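You operate a simulated robot arm through the tools that you are given. There is no shell and no other tool.

Carry out the task below with a simulated two-armed robot. There is one attempt and no reset: what you move stays moved.

TASK
Flare the violet tube's end and push it on to the jig's hook.
Fine: one squeeze of the pliers grip.

The check looks at the end state, three seconds after you hand in, the way a careful person would. Anything else that was tipped, shoved, dropped, spilled or broken makes it a failure.

THE ROBOT
Two 7-joint arms with two-finger parallel grippers on one trunk, on a base that drives. Base frame: it is fixed to the floor where the robot stands at the start and does not move with it; the origin is under the middle of the robot, x ahead of it, y to its left, z up. Lengths are in m, angles in degrees, forces in N, time in s.
The left shoulder is at the start at [0.02, 0.17, 1.328], the right one opposite. With the tool pointing down near the work surface each hand reaches from about 0.1 to 0.64 m from the robot's upright axis, wherever it stands, measured 20 degrees to its own side. Places, roughly: hook jig hook [0.6, -0.2, 0.9]; pliers grip [0.5, 0.1, 1]; pliers stand nose [0.6, 0, 0.9]. Payload 3.8 kg a hand.
The TCP of each hand is the grasp point between the finger pads, 0.03 m short of the fingertips. In the tool frame z runs along the fingers and y along their closing line. The gripper opens to 0.11 m. The fingers are 0.02 m wide and 0.01 m thick; the gripper's body (0.048 by 0.112 m) begins 0.055 m behind the TCP.
Orientation is that of the tool frame in the base frame, as [roll, pitch, yaw] about the fixed x, y, z axes, in that order (R = Rz(yaw) Ry(pitch) Rx(roll)). With the fingers straight down and closing along the base's y, the tool's x points along the base's -x, its y along +y and its z along -z.

THE INTERFACE
- The arms move only by the tool jog_arm. It takes "left_motion", "right_motion" or both (then of equal length, played together; a hand with none holds still); each is one flat list of numbers, 7 for each row, row after row: the shift along the tool's x, y, z in units of 20 mm (1.0 is 20 mm), then the turn, a rotation vector about the tool's x, y, z in units of 4 degrees (1.0 is 4 degrees), then the opening in per cent of the stroke, from 0 (shut) to 100 (fully open). In form: [dx, dy, dz, wx, wy, wz, fingers, dx, dy, dz, wx, wy, wz, fingers, ...]. A call has 1 to 20 rows; each row shifts and turns the commanded pose from where the row before left it, along the tool's axes as they then stand. A call with a number of a shift or a turn outside -1 to 1 is refused whole. Rows are played at 5 a second. More than 0.05 m and 8.6 degrees between two rows, or a gripper value outside its range, and nothing of the call is played. A pose out of reach is approached as far as the arm can. The call stops where the force on the tool passes 40 N (or 10 N more than at its start, if that is more) or the arm is blocked; 0.2 s more then pass. Each finger travels about 0.072 m/s and halts on what it meets, pressing with about 43 N; the grip force reading is that of the motor and also rises with nothing between the fingers. The clock runs only during rows and for 0.2 s after the last one: add rows that do not move to give the fingers time. It gives the time, the measured TCP pose, the force on the tool (base axes), the opening and the grip force at its end, in the units of the frame above (readings bear some noise), with the torque about the TCP (base axes, N m) and any sound that the robot's microphone picked up, and new pictures: "show" is both (left out), scene, wrist or none (wrist: the cameras of the hands that moved).
- Cameras (640 x 400 px; columns grow to the right, rows downward): "scene" is now at [0.1048, 0.0101, 1.4726]; the picture's right is [0.11, -0.99, 0.00], its down [-0.61, -0.07, -0.79] and it looks along [0.78, 0.09, -0.62] (base axes); focal length 264 px, centre (320, 200). "left" rides on the left gripper at [0.073, -0.017, -0.103] in its tool frame; the picture's right is [0.23, 0.97, 0.00], its down [-0.76, 0.18, -0.62] and it looks along [-0.61, 0.14, 0.78] (tool axes); focal length 222 px, centre (320, 200). "right" rides on the right gripper at [0.072, 0.017, -0.103] in its tool frame; the picture's right is [-0.23, 0.97, 0.00], its down [-0.76, -0.18, -0.62] and it looks along [-0.61, -0.14, 0.78] (tool axes); focal length 222 px, centre (320, 200). There is no depth. A picture from a camera that has moved, and an enlarged one, comes with that camera's place and axes in the base frame and with its lens.
- lift_body(by): slides the trunk up (or, below 0, down) by that many m; the arms and the scene camera ride with it, the base frame stays. It gives what a move gives, with no picture.
- base_move(legs): drives the robot by 1 to 6 legs, each [ahead, turn to the left] in m and degrees, along the robot's own axes; the way and the turn of a leg run together, so that a leg with both is an arc; at most 1.5 m and 180 degrees a leg. The arms and the cameras ride along, it lands a little off, and it stops where it bumps. It gives what a move gives, and a new picture of the scene camera.
- pan_tilt(pan, tilt): turns the head with the scene camera to pan (to the left, within 80 degrees either way) and tilt (down, from -29 to 69), counted from straight ahead of the robot. It gives what a move gives, and a new picture of the scene camera.
- enlarge(camera, box): a new picture of the part [left, top, right, bottom] of that camera's present view, enlarged. No time passes.
- close_job(): hands the job in; it is judged then, once.

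Nothing tells you exact positions but the pictures and the camera data. Unless the task says otherwise, let go and move clear before handing in.

The tools are called after ">>>" as a command line: name --argument value ..., lists and objects as JSON in quotes. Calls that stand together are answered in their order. jog_arm: Moves the arms, as the interface text tells. Its arguments: {"type":"object","properties":{"left_motion":{"type":"array"},"right_motion":{"type":"array"},"show":{"type":"string","enum":["both","scene","wrist","none"]}},"required":[]} The other tools are called the same way: lift_body (by) slides the trunk up or down; base_move (legs) drives the base; pan_tilt (pan, tilt) turns the head that bears the scene camera; enlarge (camera, box) takes an enlarged picture of a part of a camera's view; close_job () hands the job in.

At the start:

```text
time: 0.0
left_tcp_pos: [0.4706, 0.1732, 1.2231]
left_tcp_rot: [-180.0, -0.1, -179.8]
left_contact_force: [0.3, -0.4, 0.5]
left_moment: [-0.01, 0.01, -0.02]
left_grip_width: 0.1098
left_grasp_force: 0.2
right_tcp_pos: [0.3361, -0.1214, 1.1928]
right_tcp_rot: [180.0, 0.1, -180.0]
right_contact_force: [-0.5, 0.4, -1.0]
right_moment: [0.05, -0.01, -0.01]
right_grip_width: 0.11
right_grasp_force: 0.0
trunk travel left (down, up): [-0.425, 0.145]
robot x, y, heading: [0.0005, -0.003, -0.2]
head pan, tilt: [6.3, 38.2]
```

scene: 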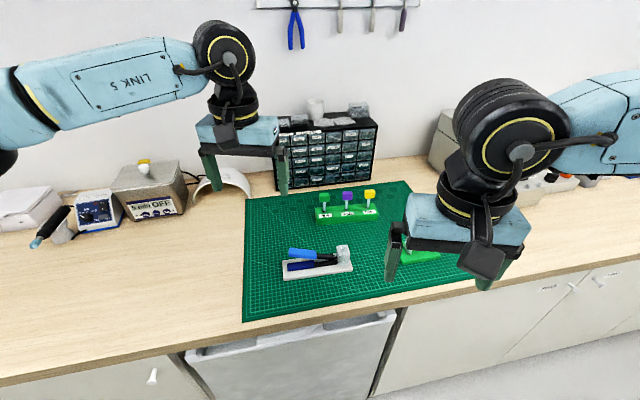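
right: 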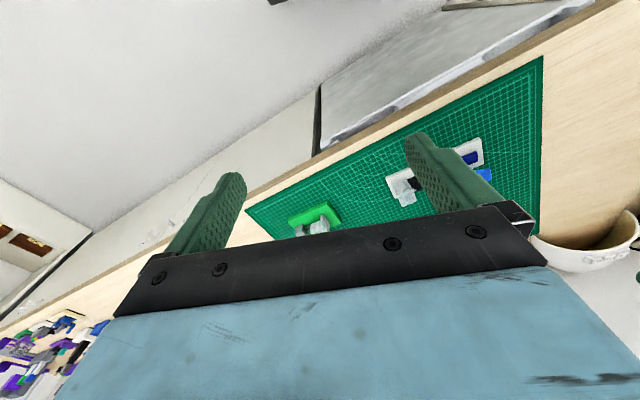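
left: 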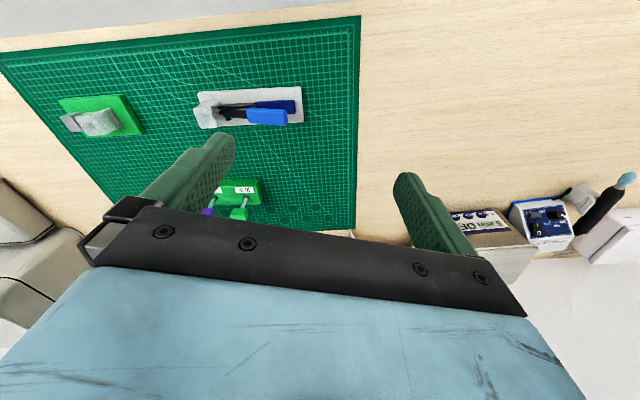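

I see a green mat with a pliers stand (blue handle), a green rack with three coloured-top tubes (green, violet, yellow), and a green jig partly hidden behind the right hand. I'll look closer first.

>>> enlarge --camera "scene" --box '[240, 170, 460, 310]'

>>> enlarge --camera "left" --box '[40, 60, 340, 250]'

>>> enlarge --camera "right" --box '[240, 100, 540, 290]'

```text
2.86 times, centred on (350, 240) of scene
camera zoom: at [0.1048, 0.0101, 1.4726], right [0.11, -0.99, 0.0], down [-0.61, -0.07, -0.79], along [0.78, 0.09, -0.62], focal length 754 px, centre (234, 86)
```

zoom: 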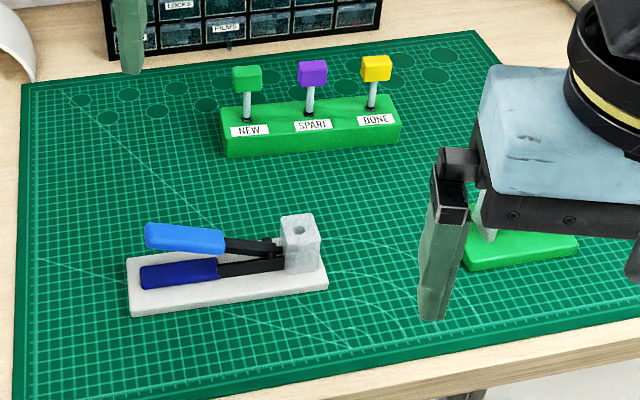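

```text
2.11 times, centred on (190, 155) of left
camera zoom: at [0.3996, 0.1569, 1.3268], right [-0.23, 0.97, 0.0], down [0.76, 0.18, 0.62], along [0.61, 0.14, -0.78], focal length 468 px, centre (594, 295)
```

zoom: 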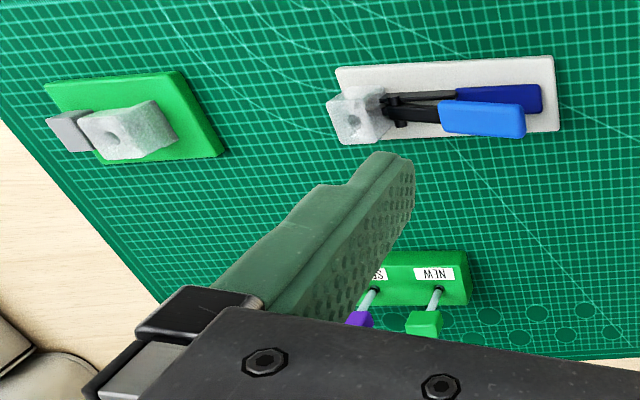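

```text
2.11 times, centred on (390, 195) of right
camera zoom: at [0.2649, -0.1021, 1.2958], right [0.23, 0.97, 0.0], down [0.76, -0.18, 0.62], along [0.61, -0.14, -0.78], focal length 468 px, centre (173, 210)
```

zoom: 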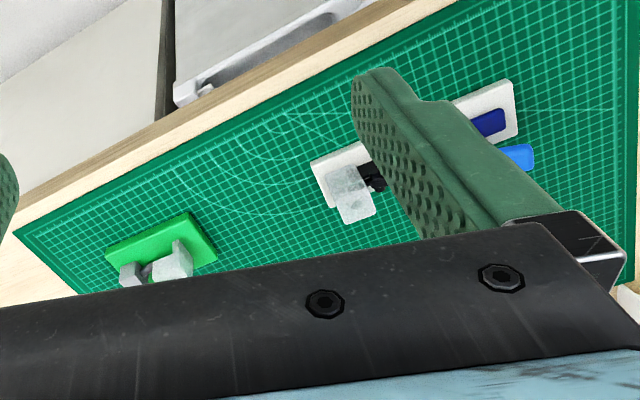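

>>> jog_arm --right_motion '[0, -1, 0, 0, 0, 0, 100, 0, -1, 0, 0, 0, 0, 100, 0, -1, 0, 0, 0, 0, 100, 0, -1, 0, 0, 0, 0, 100, 0, -1, 0, 0, 0, 0, 100, 0, -1, 0, 0, 0, 0, 100, 0, -1, 0, 0, 0, 0, 100, 0, -1, 0, 0, 0, 0, 100, 0, -1, 0, 0, 0, 0, 100]' --show "both"

>>> pan_tilt --pan 0 --tilt 62

```text
time: 2.0
left_tcp_pos: [0.4712, 0.1718, 1.2226]
left_tcp_rot: [180.0, 0.1, -179.9]
left_contact_force: [0.6, -0.6, -0.1]
left_moment: [0.06, 0.01, -0.02]
left_grip_width: 0.1098
left_grasp_force: 0.0
right_tcp_pos: [0.3358, -0.3016, 1.1939]
right_tcp_rot: [-179.9, 0.0, -179.9]
right_contact_force: [0.0, -0.1, 0.6]
right_moment: [0.02, 0.02, -0.02]
right_grip_width: 0.1102
right_grasp_force: 0.1
trunk travel left (down, up): [-0.425, 0.145]
robot x, y, heading: [-0.0003, 0.001, -0.0]
head pan, tilt: [6.3, 38.2]
camera scene: at [0.1045, 0.0096, 1.4726], right [0.11, -0.99, 0.0], down [-0.61, -0.07, -0.79], along [0.78, 0.09, -0.62], focal length 264 px, centre (320, 200)
camera right: at [0.2641, -0.283, 1.2962], right [0.23, 0.97, 0.0], down [0.76, -0.18, 0.62], along [0.61, -0.14, -0.78], focal length 222 px, centre (320, 200)
```

scene: 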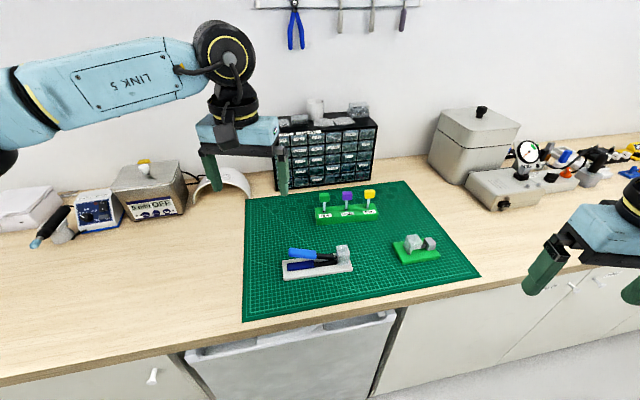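
right: 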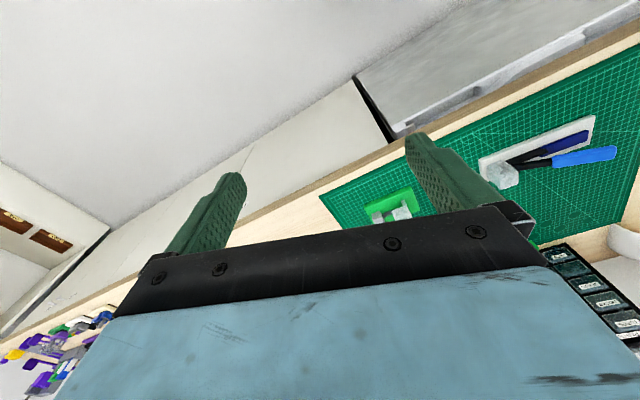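

```text
time: 2.9
left_tcp_pos: [0.4704, 0.1731, 1.2227]
left_tcp_rot: [179.9, 0.0, -179.9]
left_contact_force: [0.1, 0.8, 0.4]
left_moment: [-0.02, -0.01, 0.02]
left_grip_width: 0.1101
left_grasp_force: 0.0
right_tcp_pos: [0.3352, -0.3016, 1.194]
right_tcp_rot: [-180.0, -0.1, 180.0]
right_contact_force: [-0.1, -0.5, 0.3]
right_moment: [0.0, 0.02, -0.01]
right_grip_width: 0.1101
right_grasp_force: 0.0
trunk travel left (down, up): [-0.425, 0.145]
robot x, y, heading: [0.0053, -0.0004, 0.0]
head pan, tilt: [0.0, 62.0]
camera scene: at [0.0834, 0.0005, 1.4409], right [0.0, -1.0, 0.0], down [-0.88, 0.0, -0.47], along [0.47, 0.0, -0.88], focal length 264 px, centre (320, 200)
```

scene: 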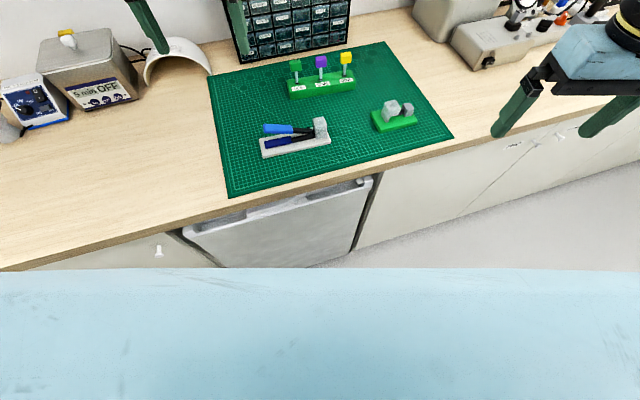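

>>> enlarge --camera "scene" --box '[240, 40, 440, 165]'

>>> enlarge --camera "scene" --box '[360, 85, 440, 135]'

>>> enlarge --camera "scene" --box '[250, 105, 340, 165]'

>>> enlarge --camera "scene" --box '[280, 40, 370, 100]'

>>> enlarge --camera "right" --box '[350, 170, 450, 235]'

>>> enlarge --camera "left" --box '[50, 80, 160, 150]'

```text
3.20 times, centred on (340, 102) of scene
camera zoom: at [0.0834, 0.0005, 1.4409], right [0.0, -1.0, 0.0], down [-0.88, 0.0, -0.47], along [0.47, 0.0, -0.88], focal length 845 px, centre (256, 512)
```

zoom: 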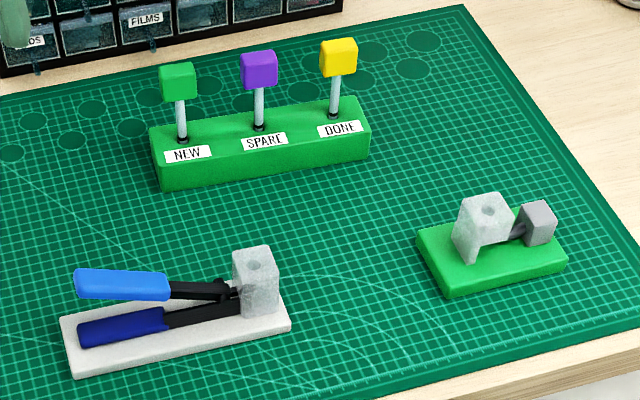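

```text
8.00 times, centred on (400, 110) of scene
camera zoom: at [0.0834, 0.0005, 1.4409], right [0.0, -1.0, 0.0], down [-0.88, 0.0, -0.47], along [0.47, 0.0, -0.88], focal length 2112 px, centre (-320, 920)
```

zoom: 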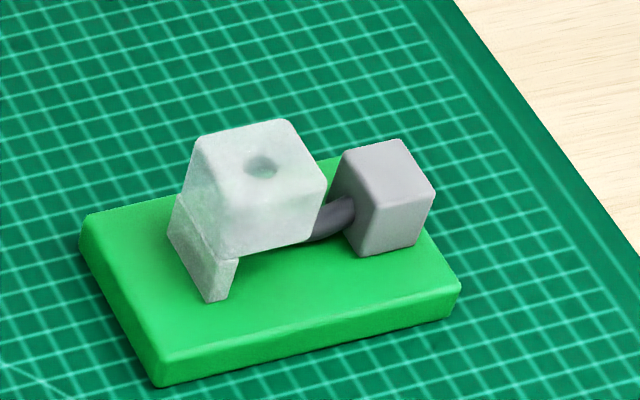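

```text
6.67 times, centred on (295, 135) of scene
camera zoom: at [0.0834, 0.0005, 1.4409], right [0.0, -1.0, 0.0], down [-0.88, 0.0, -0.47], along [0.47, 0.0, -0.88], focal length 1760 px, centre (487, 633)
```

zoom: 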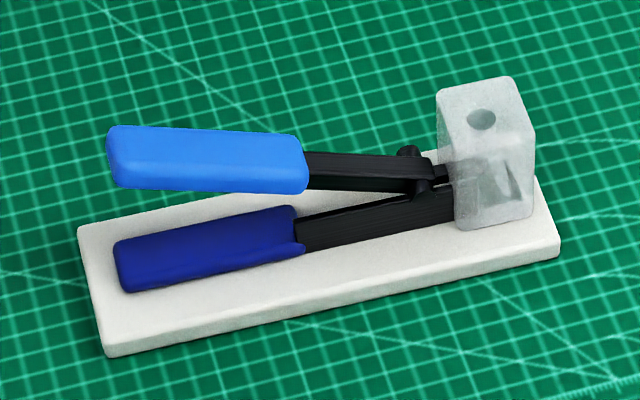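

```text
6.67 times, centred on (325, 70) of scene
camera zoom: at [0.0834, 0.0005, 1.4409], right [0.0, -1.0, 0.0], down [-0.88, 0.0, -0.47], along [0.47, 0.0, -0.88], focal length 1760 px, centre (287, 1067)
```

zoom: 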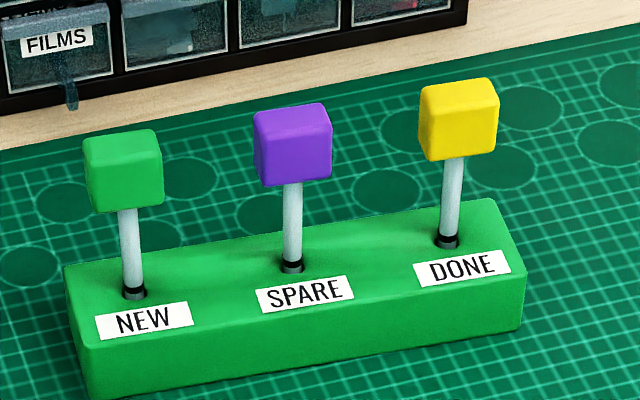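

```text
6.15 times, centred on (400, 202) of right
camera zoom: at [0.2642, -0.2822, 1.2962], right [0.23, 0.97, 0.0], down [0.76, -0.18, 0.62], along [0.61, -0.14, -0.78], focal length 1367 px, centre (-172, 185)
```

zoom: 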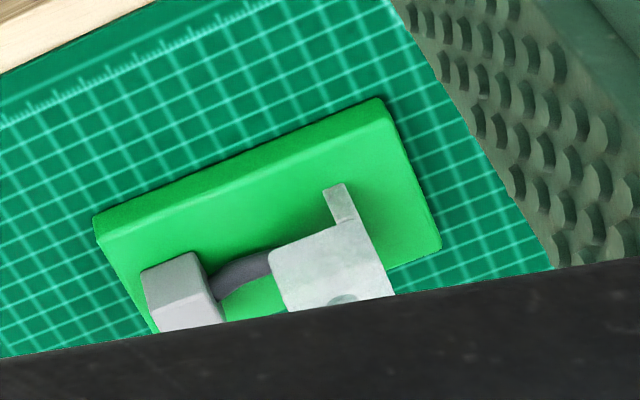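

```text
5.71 times, centred on (105, 115) of left
camera zoom: at [0.3995, 0.1568, 1.3268], right [-0.23, 0.97, 0.0], down [0.76, 0.18, 0.62], along [0.61, 0.14, -0.78], focal length 1269 px, centre (1549, 686)
```

zoom: 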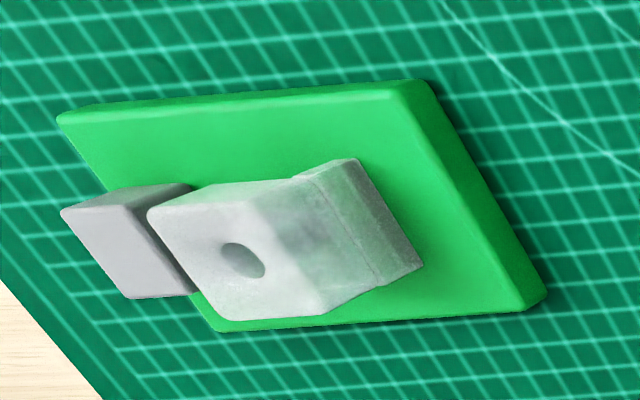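

>>> pan_tilt --pan 40 --tilt 69

>>> pan_tilt --pan 0 --tilt 69

```text
time: 4.0
left_tcp_pos: [0.4713, 0.1737, 1.2238]
left_tcp_rot: [179.9, 0.0, -179.9]
left_contact_force: [-0.3, 0.1, -0.1]
left_moment: [-0.02, -0.03, 0.03]
left_grip_width: 0.11
left_grasp_force: 0.1
right_tcp_pos: [0.3354, -0.3004, 1.1938]
right_tcp_rot: [179.9, 0.0, 179.9]
right_contact_force: [-0.4, 0.0, -0.5]
right_moment: [-0.01, 0.03, 0.0]
right_grip_width: 0.1099
right_grasp_force: 0.1
trunk travel left (down, up): [-0.425, 0.145]
robot x, y, heading: [0.0002, 0.0017, 0.2]
head pan, tilt: [40.0, 68.8]
camera scene: at [0.062, 0.0365, 1.4337], right [0.64, -0.77, 0.0], down [-0.71, -0.6, -0.36], along [0.28, 0.23, -0.93], focal length 264 px, centre (320, 200)
```

scene: 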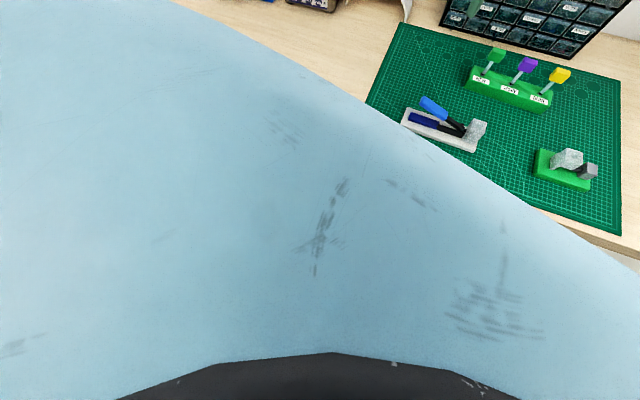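

```text
time: 5.0
left_tcp_pos: [0.4717, 0.1732, 1.2237]
left_tcp_rot: [-180.0, 0.0, -179.9]
left_contact_force: [0.1, -0.7, 0.5]
left_moment: [-0.02, 0.0, 0.03]
left_grip_width: 0.1102
left_grasp_force: 0.1
right_tcp_pos: [0.3362, -0.3, 1.1943]
right_tcp_rot: [-180.0, 0.0, -180.0]
right_contact_force: [0.8, 0.1, 0.7]
right_moment: [0.0, 0.0, -0.01]
right_grip_width: 0.1099
right_grasp_force: 0.0
trunk travel left (down, up): [-0.425, 0.145]
robot x, y, heading: [-0.0021, -0.0016, 0.1]
head pan, tilt: [0.0, 68.8]
camera scene: at [0.075, 0.0007, 1.4337], right [0.0, -1.0, 0.0], down [-0.93, 0.0, -0.36], along [0.36, 0.0, -0.93], focal length 264 px, centre (320, 200)
```

scene: 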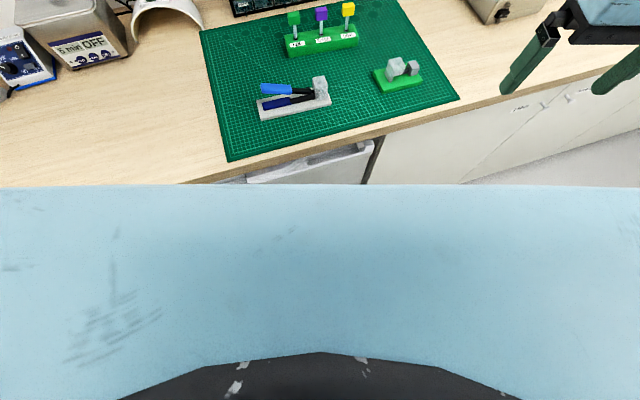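

>>> base_move --legs '[[0.0, 15.0], [0.08, 0.0]]'

```text
time: 7.0
left_tcp_pos: [0.4879, 0.3088, 1.2222]
left_tcp_rot: [-179.9, 0.0, -165.1]
left_contact_force: [0.6, 0.6, -1.0]
left_moment: [0.01, 0.04, 0.02]
left_grip_width: 0.1099
left_grasp_force: 0.1
right_tcp_pos: [0.48, -0.1838, 1.193]
right_tcp_rot: [-179.9, 0.0, -165.1]
right_contact_force: [0.4, 0.5, 0.0]
right_moment: [-0.01, 0.02, -0.01]
right_grip_width: 0.11
right_grasp_force: 0.1
trunk travel left (down, up): [-0.425, 0.145]
robot x, y, heading: [0.079, 0.0211, 15.0]
head pan, tilt: [0.0, 68.8]
camera scene: at [0.1507, 0.0412, 1.4337], right [0.26, -0.97, 0.0], down [-0.9, -0.24, -0.36], along [0.35, 0.09, -0.93], focal length 264 px, centre (320, 200)
```

scene: 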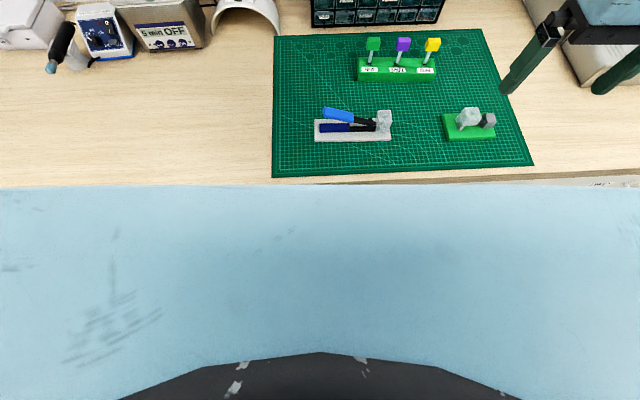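

>>> base_move --legs '[[0.04, 0.0]]'

>>> base_move --legs '[[0.04, 0.0]]'

>>> pan_tilt --pan -15 --tilt 52

```text
time: 7.8
left_tcp_pos: [0.5269, 0.3186, 1.2239]
left_tcp_rot: [179.9, -0.1, -165.0]
left_contact_force: [-0.5, 0.2, -0.1]
left_moment: [0.0, 0.03, -0.02]
left_grip_width: 0.1102
left_grasp_force: 0.0
right_tcp_pos: [0.5186, -0.173, 1.1926]
right_tcp_rot: [180.0, 0.0, -165.1]
right_contact_force: [0.3, 0.7, -0.8]
right_moment: [-0.01, 0.04, -0.01]
right_grip_width: 0.1097
right_grasp_force: 0.0
trunk travel left (down, up): [-0.425, 0.145]
robot x, y, heading: [0.1147, 0.0294, 15.1]
head pan, tilt: [0.0, 68.8]
camera scene: at [0.1895, 0.0515, 1.4337], right [0.26, -0.97, 0.0], down [-0.9, -0.24, -0.36], along [0.35, 0.09, -0.93], focal length 264 px, centre (320, 200)
```

scene: 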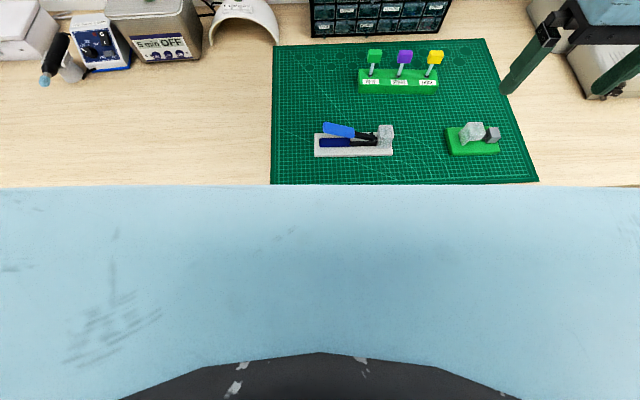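

```text
time: 8.7
left_tcp_pos: [0.5659, 0.3298, 1.2231]
left_tcp_rot: [180.0, 0.0, -165.1]
left_contact_force: [0.4, 0.4, 0.4]
left_moment: [-0.02, 0.05, 0.02]
left_grip_width: 0.1102
left_grasp_force: 0.0
right_tcp_pos: [0.5566, -0.1629, 1.1933]
right_tcp_rot: [-180.0, -0.1, -165.2]
right_contact_force: [0.5, 0.2, -0.1]
right_moment: [-0.02, 0.03, 0.0]
right_grip_width: 0.1101
right_grasp_force: 0.0
trunk travel left (down, up): [-0.425, 0.145]
robot x, y, heading: [0.152, 0.0412, 14.8]
head pan, tilt: [0.0, 68.8]
camera scene: at [0.2278, 0.0616, 1.4337], right [0.26, -0.97, 0.0], down [-0.9, -0.24, -0.36], along [0.35, 0.09, -0.93], focal length 264 px, centre (320, 200)
```

scene: 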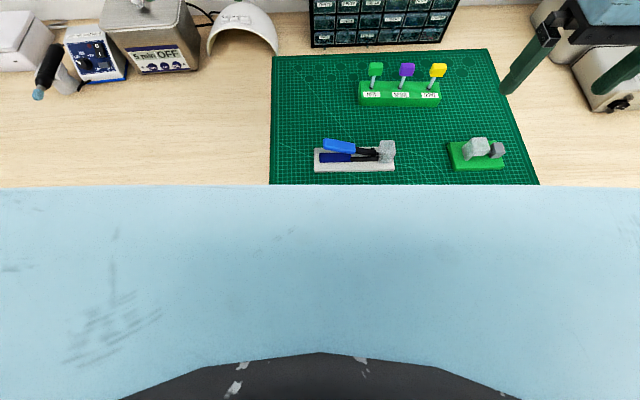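

```text
time: 9.5
left_tcp_pos: [0.5638, 0.3293, 1.2231]
left_tcp_rot: [-179.9, 0.1, -165.1]
left_contact_force: [-0.2, 0.4, -0.1]
left_moment: [0.01, -0.01, -0.01]
left_grip_width: 0.11
left_grasp_force: 0.0
right_tcp_pos: [0.5542, -0.1638, 1.1951]
right_tcp_rot: [-180.0, 0.0, -165.1]
right_contact_force: [0.0, 0.1, -0.5]
right_moment: [0.0, 0.0, -0.03]
right_grip_width: 0.1103
right_grasp_force: 0.0
trunk travel left (down, up): [-0.425, 0.145]
robot x, y, heading: [0.1564, 0.0393, 15.0]
head pan, tilt: [-15.0, 52.0]
camera scene: at [0.247, 0.0468, 1.453], right [0.0, -1.0, 0.0], down [-0.79, 0.0, -0.62], along [0.62, 0.0, -0.79], focal length 264 px, centre (320, 200)
```

scene: 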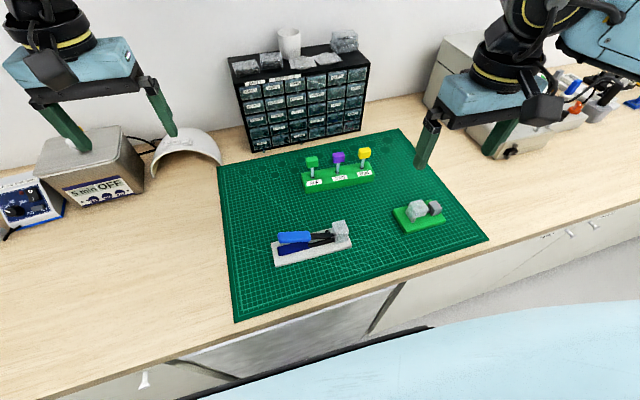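

>>> enlarge --camera "scene" --box '[290, 140, 386, 200]'

>>> enlarge --camera "scene" --box '[262, 210, 358, 270]'

>>> enlarge --camera "scene" --box '[380, 185, 460, 235]'

>>> enlarge --camera "left" --box '[0, 0, 640, 400]'

>>> enlarge --camera "right" --box '[0, 0, 640, 400]'

```text
6.67 times, centred on (338, 170) of scene
camera zoom: at [0.247, 0.0468, 1.453], right [0.0, -1.0, 0.0], down [-0.79, 0.0, -0.62], along [0.62, 0.0, -0.79], focal length 1760 px, centre (200, 400)
```

zoom: 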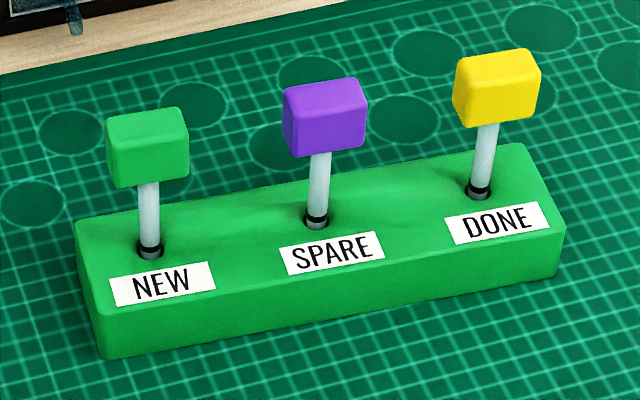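

```text
6.67 times, centred on (310, 240) of scene
camera zoom: at [0.247, 0.0468, 1.453], right [0.0, -1.0, 0.0], down [-0.79, 0.0, -0.62], along [0.62, 0.0, -0.79], focal length 1760 px, centre (387, -67)
```

zoom: 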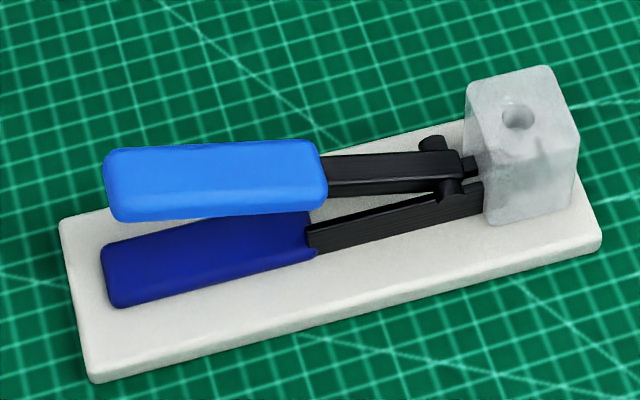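

```text
8.00 times, centred on (420, 210) of scene
camera zoom: at [0.247, 0.0468, 1.453], right [0.0, -1.0, 0.0], down [-0.79, 0.0, -0.62], along [0.62, 0.0, -0.79], focal length 2112 px, centre (-480, 120)
```

zoom: 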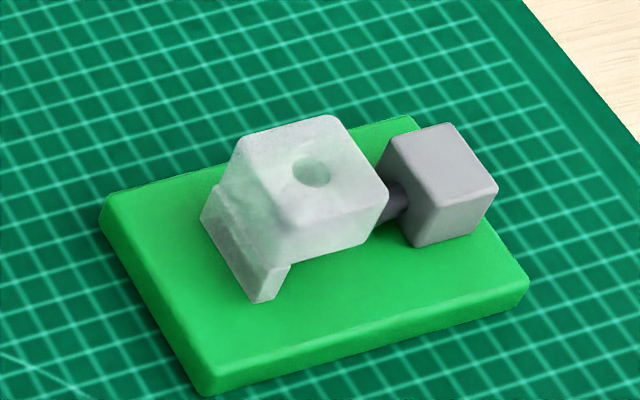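

```text
1.00 times, centred on (320, 200) of left (not enlarged: the box is as wide or as high as the picture)
camera zoom: at [0.4995, 0.2947, 1.3273], right [-0.47, 0.88, 0.0], down [0.69, 0.37, 0.62], along [0.55, 0.29, -0.78], focal length 222 px, centre (320, 200)
```

zoom: 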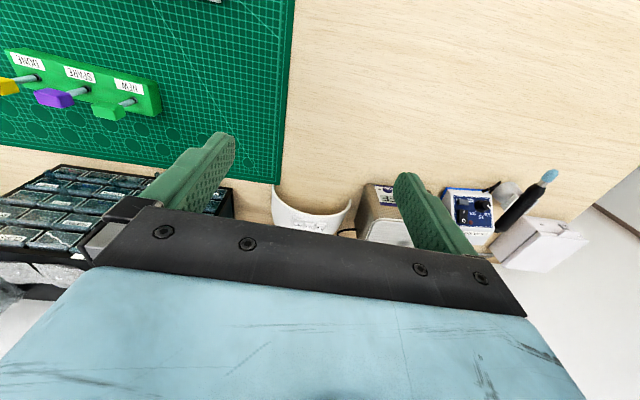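

```text
1.00 times, centred on (320, 200) of right (not enlarged: the box is as wide or as high as the picture)
camera zoom: at [0.4819, -0.1645, 1.2965], right [-0.03, 1.0, 0.0], down [0.78, 0.02, 0.62], along [0.62, 0.02, -0.78], focal length 222 px, centre (320, 200)
```

zoom: 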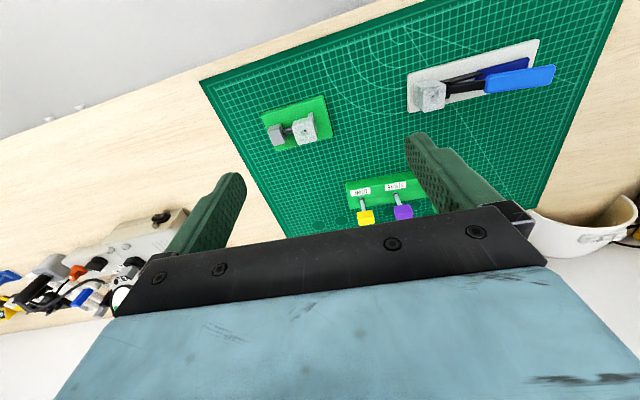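

>>> jog_arm --right_motion '[-0.969, 0.444, 0.396, 0, 0, 0, 50, -0.969, 0.444, 0.396, 0, 0, 0, 50, -0.969, 0.444, 0.396, 0, 0, 0, 50, -0.969, 0.444, 0.396, 0, 0, 0, 50, -0.969, 0.444, 0.396, 0, 0, 0, 50, -0.969, 0.444, 0.396, 0, 0, 0, 50, -0.969, 0.444, 0.396, 0, 0, 0, 50, -0.969, 0.444, 0.396, 0, 0, 0, 50, -0.969, 0.444, 0.396, 0, 0, 0, 50, -0.969, 0.444, 0.396, 0, 0, 0, 50, -0.969, 0.444, 0.396, 0, 0, 0, 50, -0.969, 0.444, 0.396, 0, 0, 0, 50, 0, 0, 0, 0, 0, 0, 50]'

```text
time: 12.3
left_tcp_pos: [0.5646, 0.3298, 1.2248]
left_tcp_rot: [-180.0, 0.1, -165.1]
left_contact_force: [-0.2, -0.8, -0.3]
left_moment: [0.03, 0.02, 0.0]
left_grip_width: 0.1101
left_grasp_force: 0.1
right_tcp_pos: [0.7549, -0.0013, 1.0984]
right_tcp_rot: [-179.9, 0.0, -165.0]
right_contact_force: [0.3, -0.7, 0.4]
right_moment: [-0.01, -0.02, 0.0]
right_grip_width: 0.055
right_grasp_force: 0.0
trunk travel left (down, up): [-0.425, 0.145]
robot x, y, heading: [0.1538, 0.0433, 14.7]
head pan, tilt: [-15.0, 52.0]
camera scene: at [0.2475, 0.0463, 1.453], right [0.0, -1.0, 0.0], down [-0.79, 0.0, -0.62], along [0.62, 0.0, -0.79], focal length 264 px, centre (320, 200)
camera right: at [0.6802, -0.0022, 1.2011], right [-0.03, 1.0, 0.0], down [0.78, 0.02, 0.62], along [0.62, 0.02, -0.78], focal length 222 px, centre (320, 200)
```

scene: 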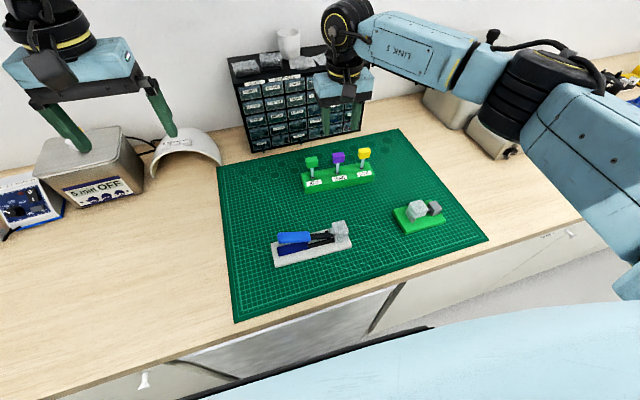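
right: 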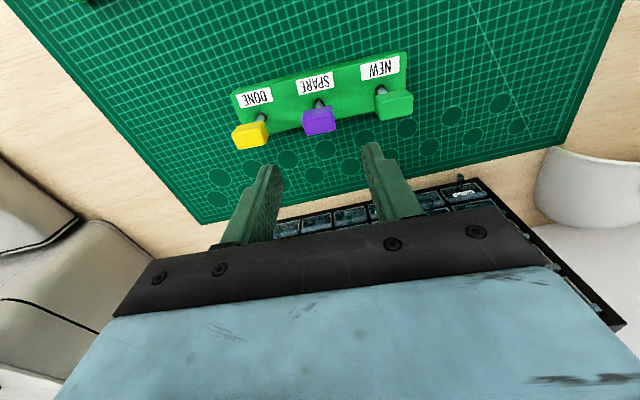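

>>> enlarge --camera "right" --box '[220, 40, 428, 170]'

>>> enlarge --camera "scene" --box '[290, 100, 386, 200]'

```text
3.08 times, centred on (324, 105) of right
camera zoom: at [0.6802, -0.0022, 1.2011], right [-0.03, 1.0, 0.0], down [0.78, 0.02, 0.62], along [0.62, 0.02, -0.78], focal length 684 px, centre (308, 492)
```

zoom: 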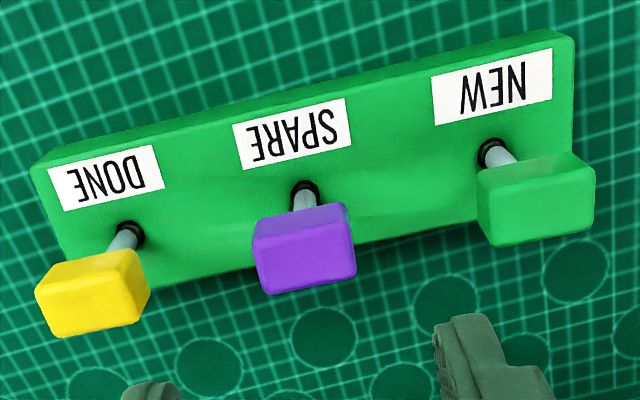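

```text
4.00 times, centred on (338, 150) of scene
camera zoom: at [0.2475, 0.0463, 1.453], right [0.0, -1.0, 0.0], down [-0.79, 0.0, -0.62], along [0.62, 0.0, -0.79], focal length 1056 px, centre (248, 400)
```

zoom: 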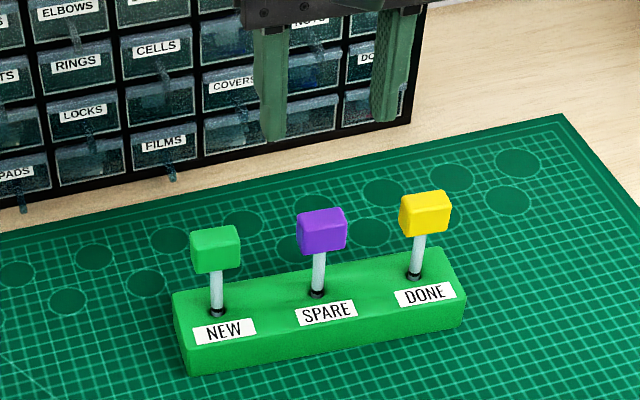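

>>> jog_arm --right_motion '[0.1, 0.1, 0.9, 0, 0, 0, 50, 0, 0, 0.9, 0, 0, 0, 50, 0, 0, 0.9, 0, 0, 0, 50, 0, 0, 0.9, 0, 0, 0, 50]'

```text
time: 13.3
left_tcp_pos: [0.5642, 0.3287, 1.223]
left_tcp_rot: [-180.0, 0.1, -165.1]
left_contact_force: [-0.2, -0.6, 0.0]
left_moment: [-0.02, 0.01, 0.02]
left_grip_width: 0.1099
left_grasp_force: 0.0
right_tcp_pos: [0.7516, -0.0007, 1.0273]
right_tcp_rot: [179.8, -0.1, -165.2]
right_contact_force: [-0.4, -0.4, -0.4]
right_moment: [-0.03, -0.03, 0.03]
right_grip_width: 0.0549
right_grasp_force: 0.0
trunk travel left (down, up): [-0.425, 0.145]
robot x, y, heading: [0.1547, 0.0431, 14.9]
head pan, tilt: [-15.0, 52.0]
camera scene: at [0.2479, 0.0469, 1.453], right [0.0, -1.0, 0.0], down [-0.79, 0.0, -0.62], along [0.62, 0.0, -0.79], focal length 264 px, centre (320, 200)
camera right: at [0.678, -0.001, 1.1296], right [-0.03, 1.0, 0.0], down [0.78, 0.02, 0.62], along [0.62, 0.02, -0.78], focal length 222 px, centre (320, 200)
```

scene: 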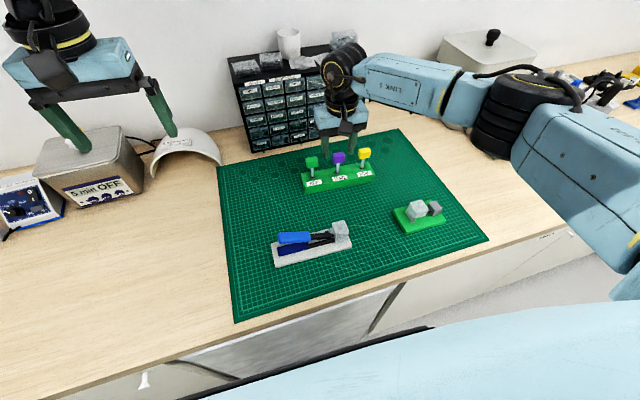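
right: 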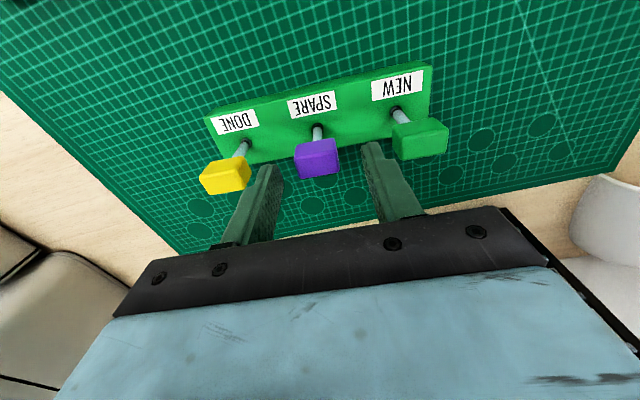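

>>> jog_arm --right_motion '[-0.05, 0, 0.9, 0, 0, 0, 50, 0, 0, 0.9, 0, 0, 0, 50]'

>>> enlarge --camera "scene" --box '[290, 120, 386, 200]'

>>> enlarge --camera "right" --box '[180, 70, 468, 250]'

```text
time: 13.9
left_tcp_pos: [0.5643, 0.3293, 1.2232]
left_tcp_rot: [-179.8, 0.0, -165.1]
left_contact_force: [-0.6, 0.2, 0.8]
left_moment: [-0.01, 0.02, 0.0]
left_grip_width: 0.1101
left_grasp_force: 0.1
right_tcp_pos: [0.7515, -0.0005, 0.9913]
right_tcp_rot: [-180.0, -0.1, -165.2]
right_contact_force: [-1.5, 0.9, 0.6]
right_moment: [0.02, -0.02, 0.0]
right_grip_width: 0.0551
right_grasp_force: 0.0
trunk travel left (down, up): [-0.425, 0.145]
robot x, y, heading: [0.1519, 0.0386, 15.0]
head pan, tilt: [-15.0, 52.0]
camera scene: at [0.2478, 0.0468, 1.453], right [0.0, -1.0, 0.0], down [-0.79, 0.0, -0.62], along [0.62, 0.0, -0.79], focal length 264 px, centre (320, 200)
camera right: at [0.6785, 0.0, 1.093], right [-0.03, 1.0, 0.0], down [0.78, 0.02, 0.62], along [0.62, 0.02, -0.78], focal length 222 px, centre (320, 200)
```

scene: 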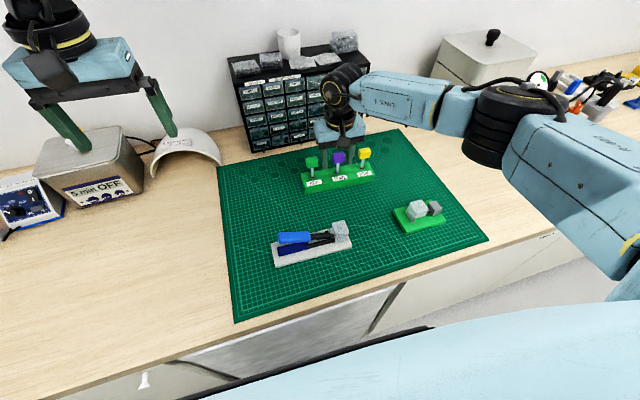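
right: 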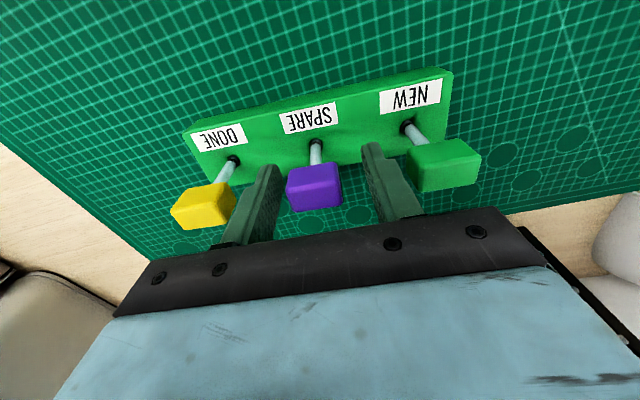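

```text
5.00 times, centred on (338, 160) of scene
camera zoom: at [0.2478, 0.0468, 1.453], right [0.0, -1.0, 0.0], down [-0.79, 0.0, -0.62], along [0.62, 0.0, -0.79], focal length 1320 px, centre (230, 400)
```

zoom: 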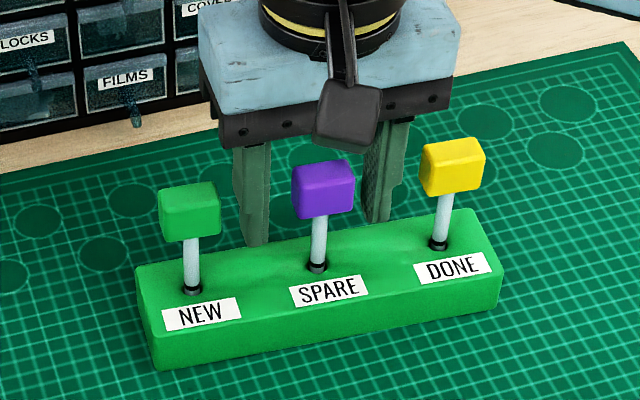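

```text
2.22 times, centred on (324, 160) of right
camera zoom: at [0.6785, 0.0, 1.093], right [-0.03, 1.0, 0.0], down [0.78, 0.02, 0.62], along [0.62, 0.02, -0.78], focal length 494 px, centre (311, 289)
```

zoom: 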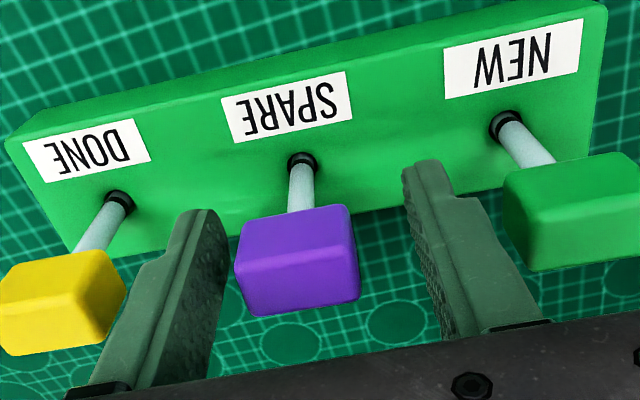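

>>> jog_arm --right_motion '[-0.1, -0.17, 0, 0, 0, 0, 40, 0, 0, 0, 0, 0, 0, 32, 0, 0, 0, 0, 0, 0, 28, 0, 0, 0, 0, 0, 0, 22, 0, 0, 0, 0, 0, 0, 10, 0, 0, 0, 0, 0, 0, 0, 0, 0, 0, 0, 0, 0, 0]'

>>> enlarge --camera "scene" --box '[290, 120, 386, 200]'

>>> enlarge --camera "right" --box '[180, 70, 468, 250]'

```text
time: 15.5
left_tcp_pos: [0.5641, 0.3294, 1.2239]
left_tcp_rot: [-180.0, 0.0, -165.1]
left_contact_force: [0.3, 0.4, 0.1]
left_moment: [-0.03, -0.01, -0.03]
left_grip_width: 0.1102
left_grasp_force: 0.0
right_tcp_pos: [0.7538, -0.0031, 0.9915]
right_tcp_rot: [180.0, -0.1, -165.1]
right_contact_force: [0.3, 0.1, -1.1]
right_moment: [0.04, 0.0, 0.01]
right_grip_width: 0.0289
right_grasp_force: 42.6
trunk travel left (down, up): [-0.425, 0.145]
robot x, y, heading: [0.154, 0.042, 14.9]
head pan, tilt: [-15.0, 52.0]
camera scene: at [0.2478, 0.0469, 1.453], right [0.0, -1.0, 0.0], down [-0.79, 0.0, -0.62], along [0.62, 0.0, -0.79], focal length 264 px, centre (320, 200)
camera right: at [0.6814, -0.0029, 1.0934], right [-0.03, 1.0, 0.0], down [0.78, 0.02, 0.62], along [0.62, 0.02, -0.78], focal length 222 px, centre (320, 200)
```

scene: 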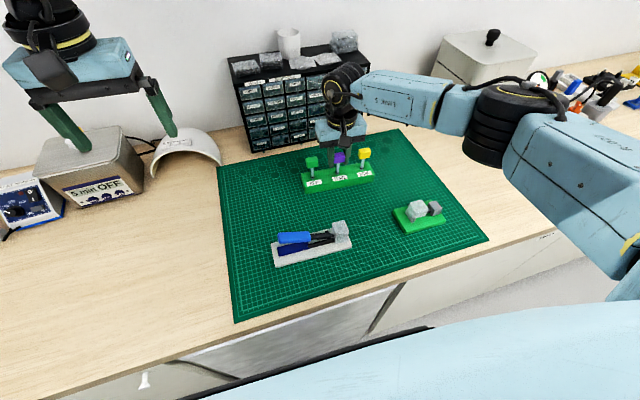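
right: 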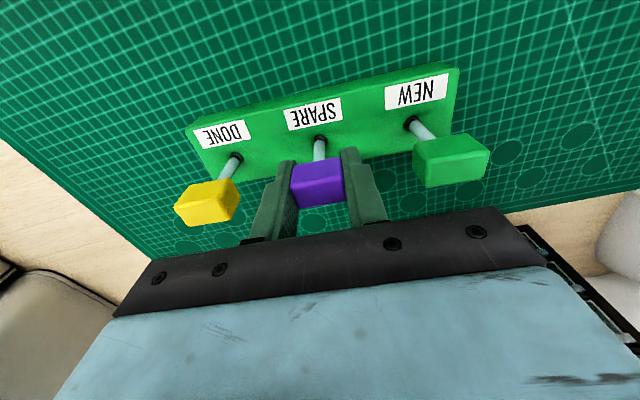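

```text
5.00 times, centred on (338, 160) of scene
camera zoom: at [0.2478, 0.0469, 1.453], right [0.0, -1.0, 0.0], down [-0.79, 0.0, -0.62], along [0.62, 0.0, -0.79], focal length 1320 px, centre (230, 400)
```

zoom: 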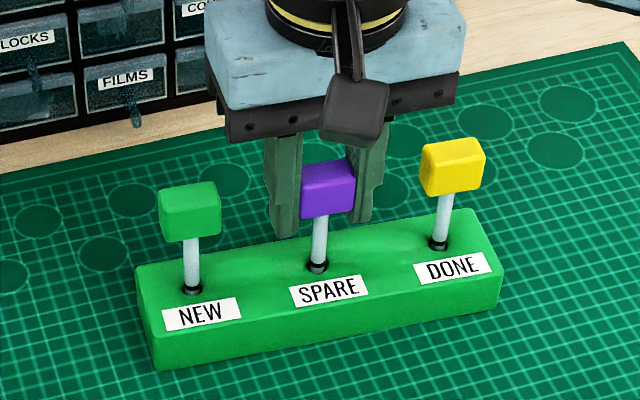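

```text
2.22 times, centred on (324, 160) of right
camera zoom: at [0.6814, -0.0029, 1.0934], right [-0.03, 1.0, 0.0], down [0.78, 0.02, 0.62], along [0.62, 0.02, -0.78], focal length 494 px, centre (311, 289)
```

zoom: 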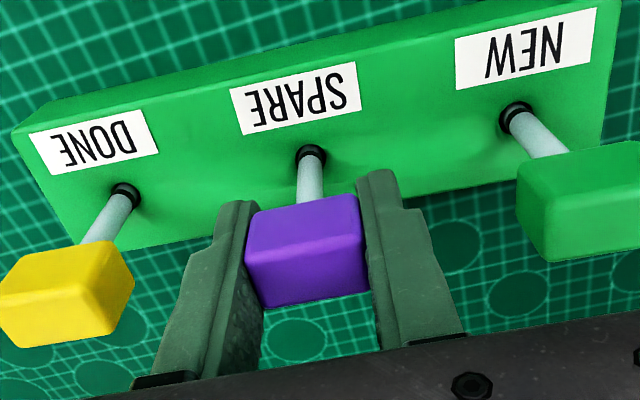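

>>> jog_arm --right_motion '[0, 0, -0.5, 0, 0, 0, 0, 0, 0, -0.5, 0, 0, 0, 0, 0, 0, -1, 0, 0, 0, 0, 0, 0, -1, 0, 0, 0, 0, 0, 0, -1, 0, 0, 0, 0, 0, 0, -1, 0, 0, 0, 0]'

>>> enlarge --camera "scene" --box '[290, 100, 386, 180]'

>>> enlarge --camera "right" --box '[180, 70, 468, 250]'

```text
time: 16.9
left_tcp_pos: [0.5645, 0.3293, 1.2244]
left_tcp_rot: [-179.9, 0.1, -165.1]
left_contact_force: [-0.6, -0.9, 0.3]
left_moment: [-0.02, 0.02, 0.03]
left_grip_width: 0.1101
left_grasp_force: 0.0
right_tcp_pos: [0.7536, -0.0008, 1.0934]
right_tcp_rot: [-180.0, 0.0, -165.2]
right_contact_force: [0.9, 0.5, -0.2]
right_moment: [0.03, 0.01, 0.0]
right_grip_width: 0.0287
right_grasp_force: 42.9
trunk travel left (down, up): [-0.425, 0.145]
robot x, y, heading: [0.1538, 0.0386, 15.0]
head pan, tilt: [-15.0, 52.0]
camera scene: at [0.2475, 0.0469, 1.453], right [0.0, -1.0, 0.0], down [-0.79, 0.0, -0.62], along [0.62, 0.0, -0.79], focal length 264 px, centre (320, 200)
camera right: at [0.6817, -0.0025, 1.1944], right [-0.03, 1.0, 0.0], down [0.78, 0.02, 0.62], along [0.62, 0.02, -0.78], focal length 222 px, centre (320, 200)
```

scene: 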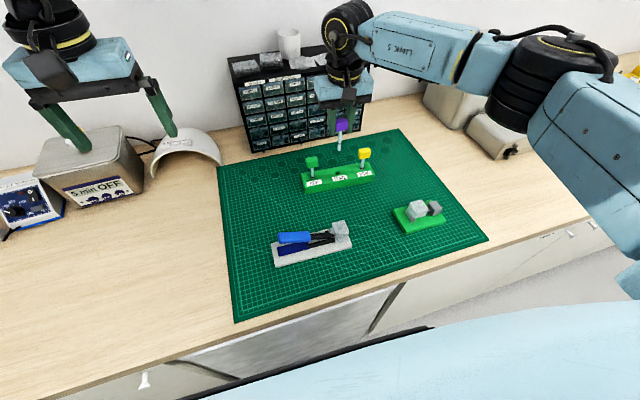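
right: 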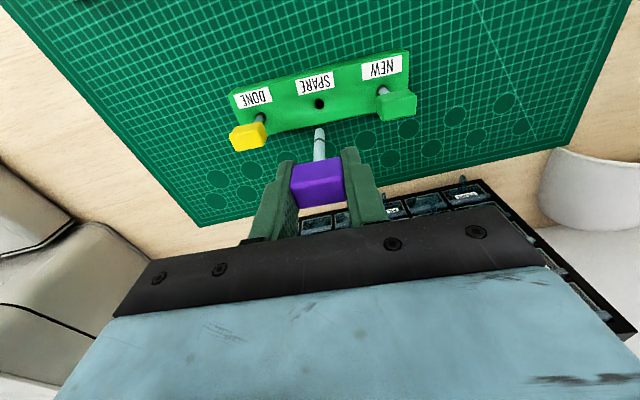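

```text
5.00 times, centred on (338, 140) of scene
camera zoom: at [0.2475, 0.0469, 1.453], right [0.0, -1.0, 0.0], down [-0.79, 0.0, -0.62], along [0.62, 0.0, -0.79], focal length 1320 px, centre (230, 500)
```

zoom: 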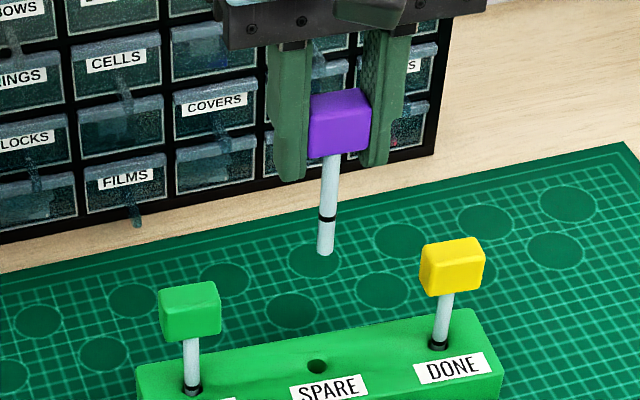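

```text
2.22 times, centred on (324, 160) of right
camera zoom: at [0.6817, -0.0025, 1.1944], right [-0.03, 1.0, 0.0], down [0.78, 0.02, 0.62], along [0.62, 0.02, -0.78], focal length 494 px, centre (311, 289)
```

zoom: 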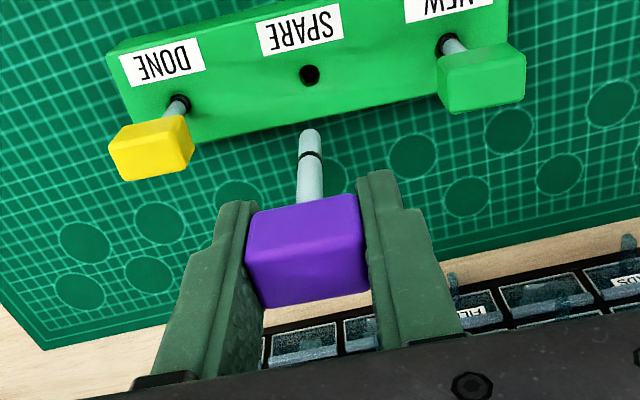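

>>> jog_arm --left_motion '[0.38, -0.865, 0.56, 0, 0, 0, 0, 0.38, -0.865, 0.56, 0, 0, 0, 0, 0.38, -0.865, 0.56, 0, 0, 0, 0, 0.38, -0.865, 0.56, 0, 0, 0, 0, 0.38, -0.865, 0.56, 0, 0, 0, 0, 0.38, -0.865, 0.56, 0, 0, 0, 0, 0.38, -0.865, 0.56, 0, 0, 0, 0, 0.38, -0.865, 0.56, 0, 0, 0, 0, 0.38, -0.865, 0.56, 0, 0, 0, 0, 0.38, -0.865, 0.56, 0, 0, 0, 0, 0.38, -0.865, 0.56, 0, 0, 0, 0, 0.38, -0.865, 0.56, 0, 0, 0, 0]'

>>> enlarge --camera "left" --box '[160, 60, 480, 260]'

```text
time: 19.5
left_tcp_pos: [0.5314, 0.1043, 1.0891]
left_tcp_rot: [-179.9, 0.0, -165.1]
left_contact_force: [0.1, -0.1, -0.3]
left_moment: [0.02, 0.02, 0.02]
left_grip_width: 0.0
left_grasp_force: 37.6
right_tcp_pos: [0.7545, -0.0025, 1.0903]
right_tcp_rot: [-180.0, 0.1, -165.2]
right_contact_force: [0.0, 0.8, 0.3]
right_moment: [0.0, 0.03, 0.0]
right_grip_width: 0.0286
right_grasp_force: 42.9
trunk travel left (down, up): [-0.425, 0.145]
robot x, y, heading: [0.1531, 0.0387, 14.9]
head pan, tilt: [-15.0, 52.0]
camera scene: at [0.2479, 0.0463, 1.453], right [0.0, -1.0, 0.0], down [-0.79, 0.0, -0.62], along [0.62, 0.0, -0.79], focal length 264 px, centre (320, 200)
camera left: at [0.4661, 0.0703, 1.1922], right [-0.47, 0.88, 0.0], down [0.69, 0.37, 0.62], along [0.55, 0.29, -0.78], focal length 222 px, centre (320, 200)
```

scene: 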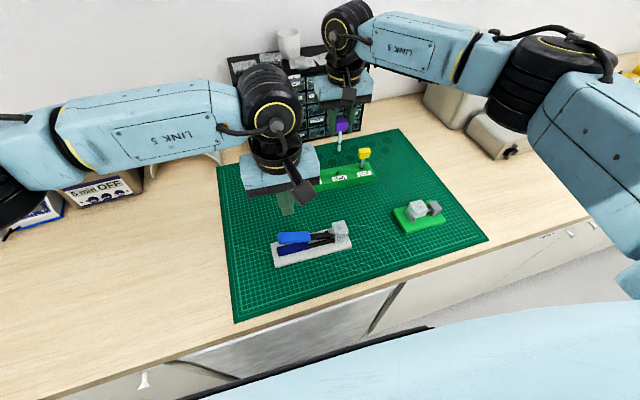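
left: 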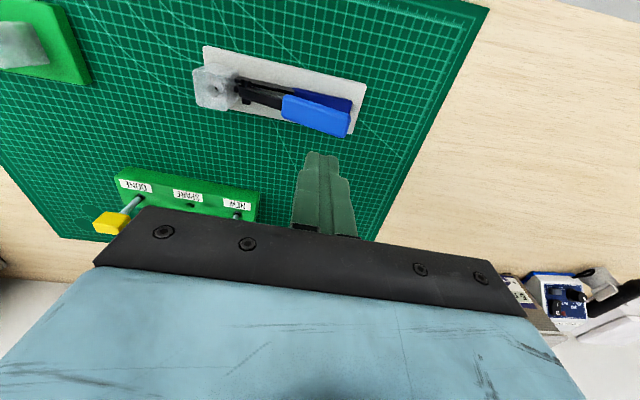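

```text
2.00 times, centred on (320, 160) of left
camera zoom: at [0.4661, 0.0703, 1.1922], right [-0.47, 0.88, 0.0], down [0.69, 0.37, 0.62], along [0.55, 0.29, -0.78], focal length 444 px, centre (320, 280)
```

zoom: 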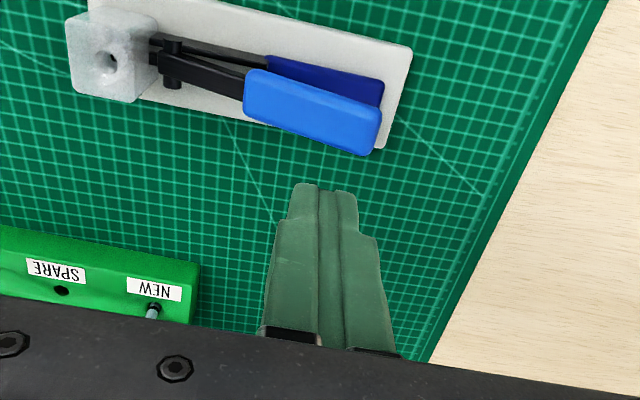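

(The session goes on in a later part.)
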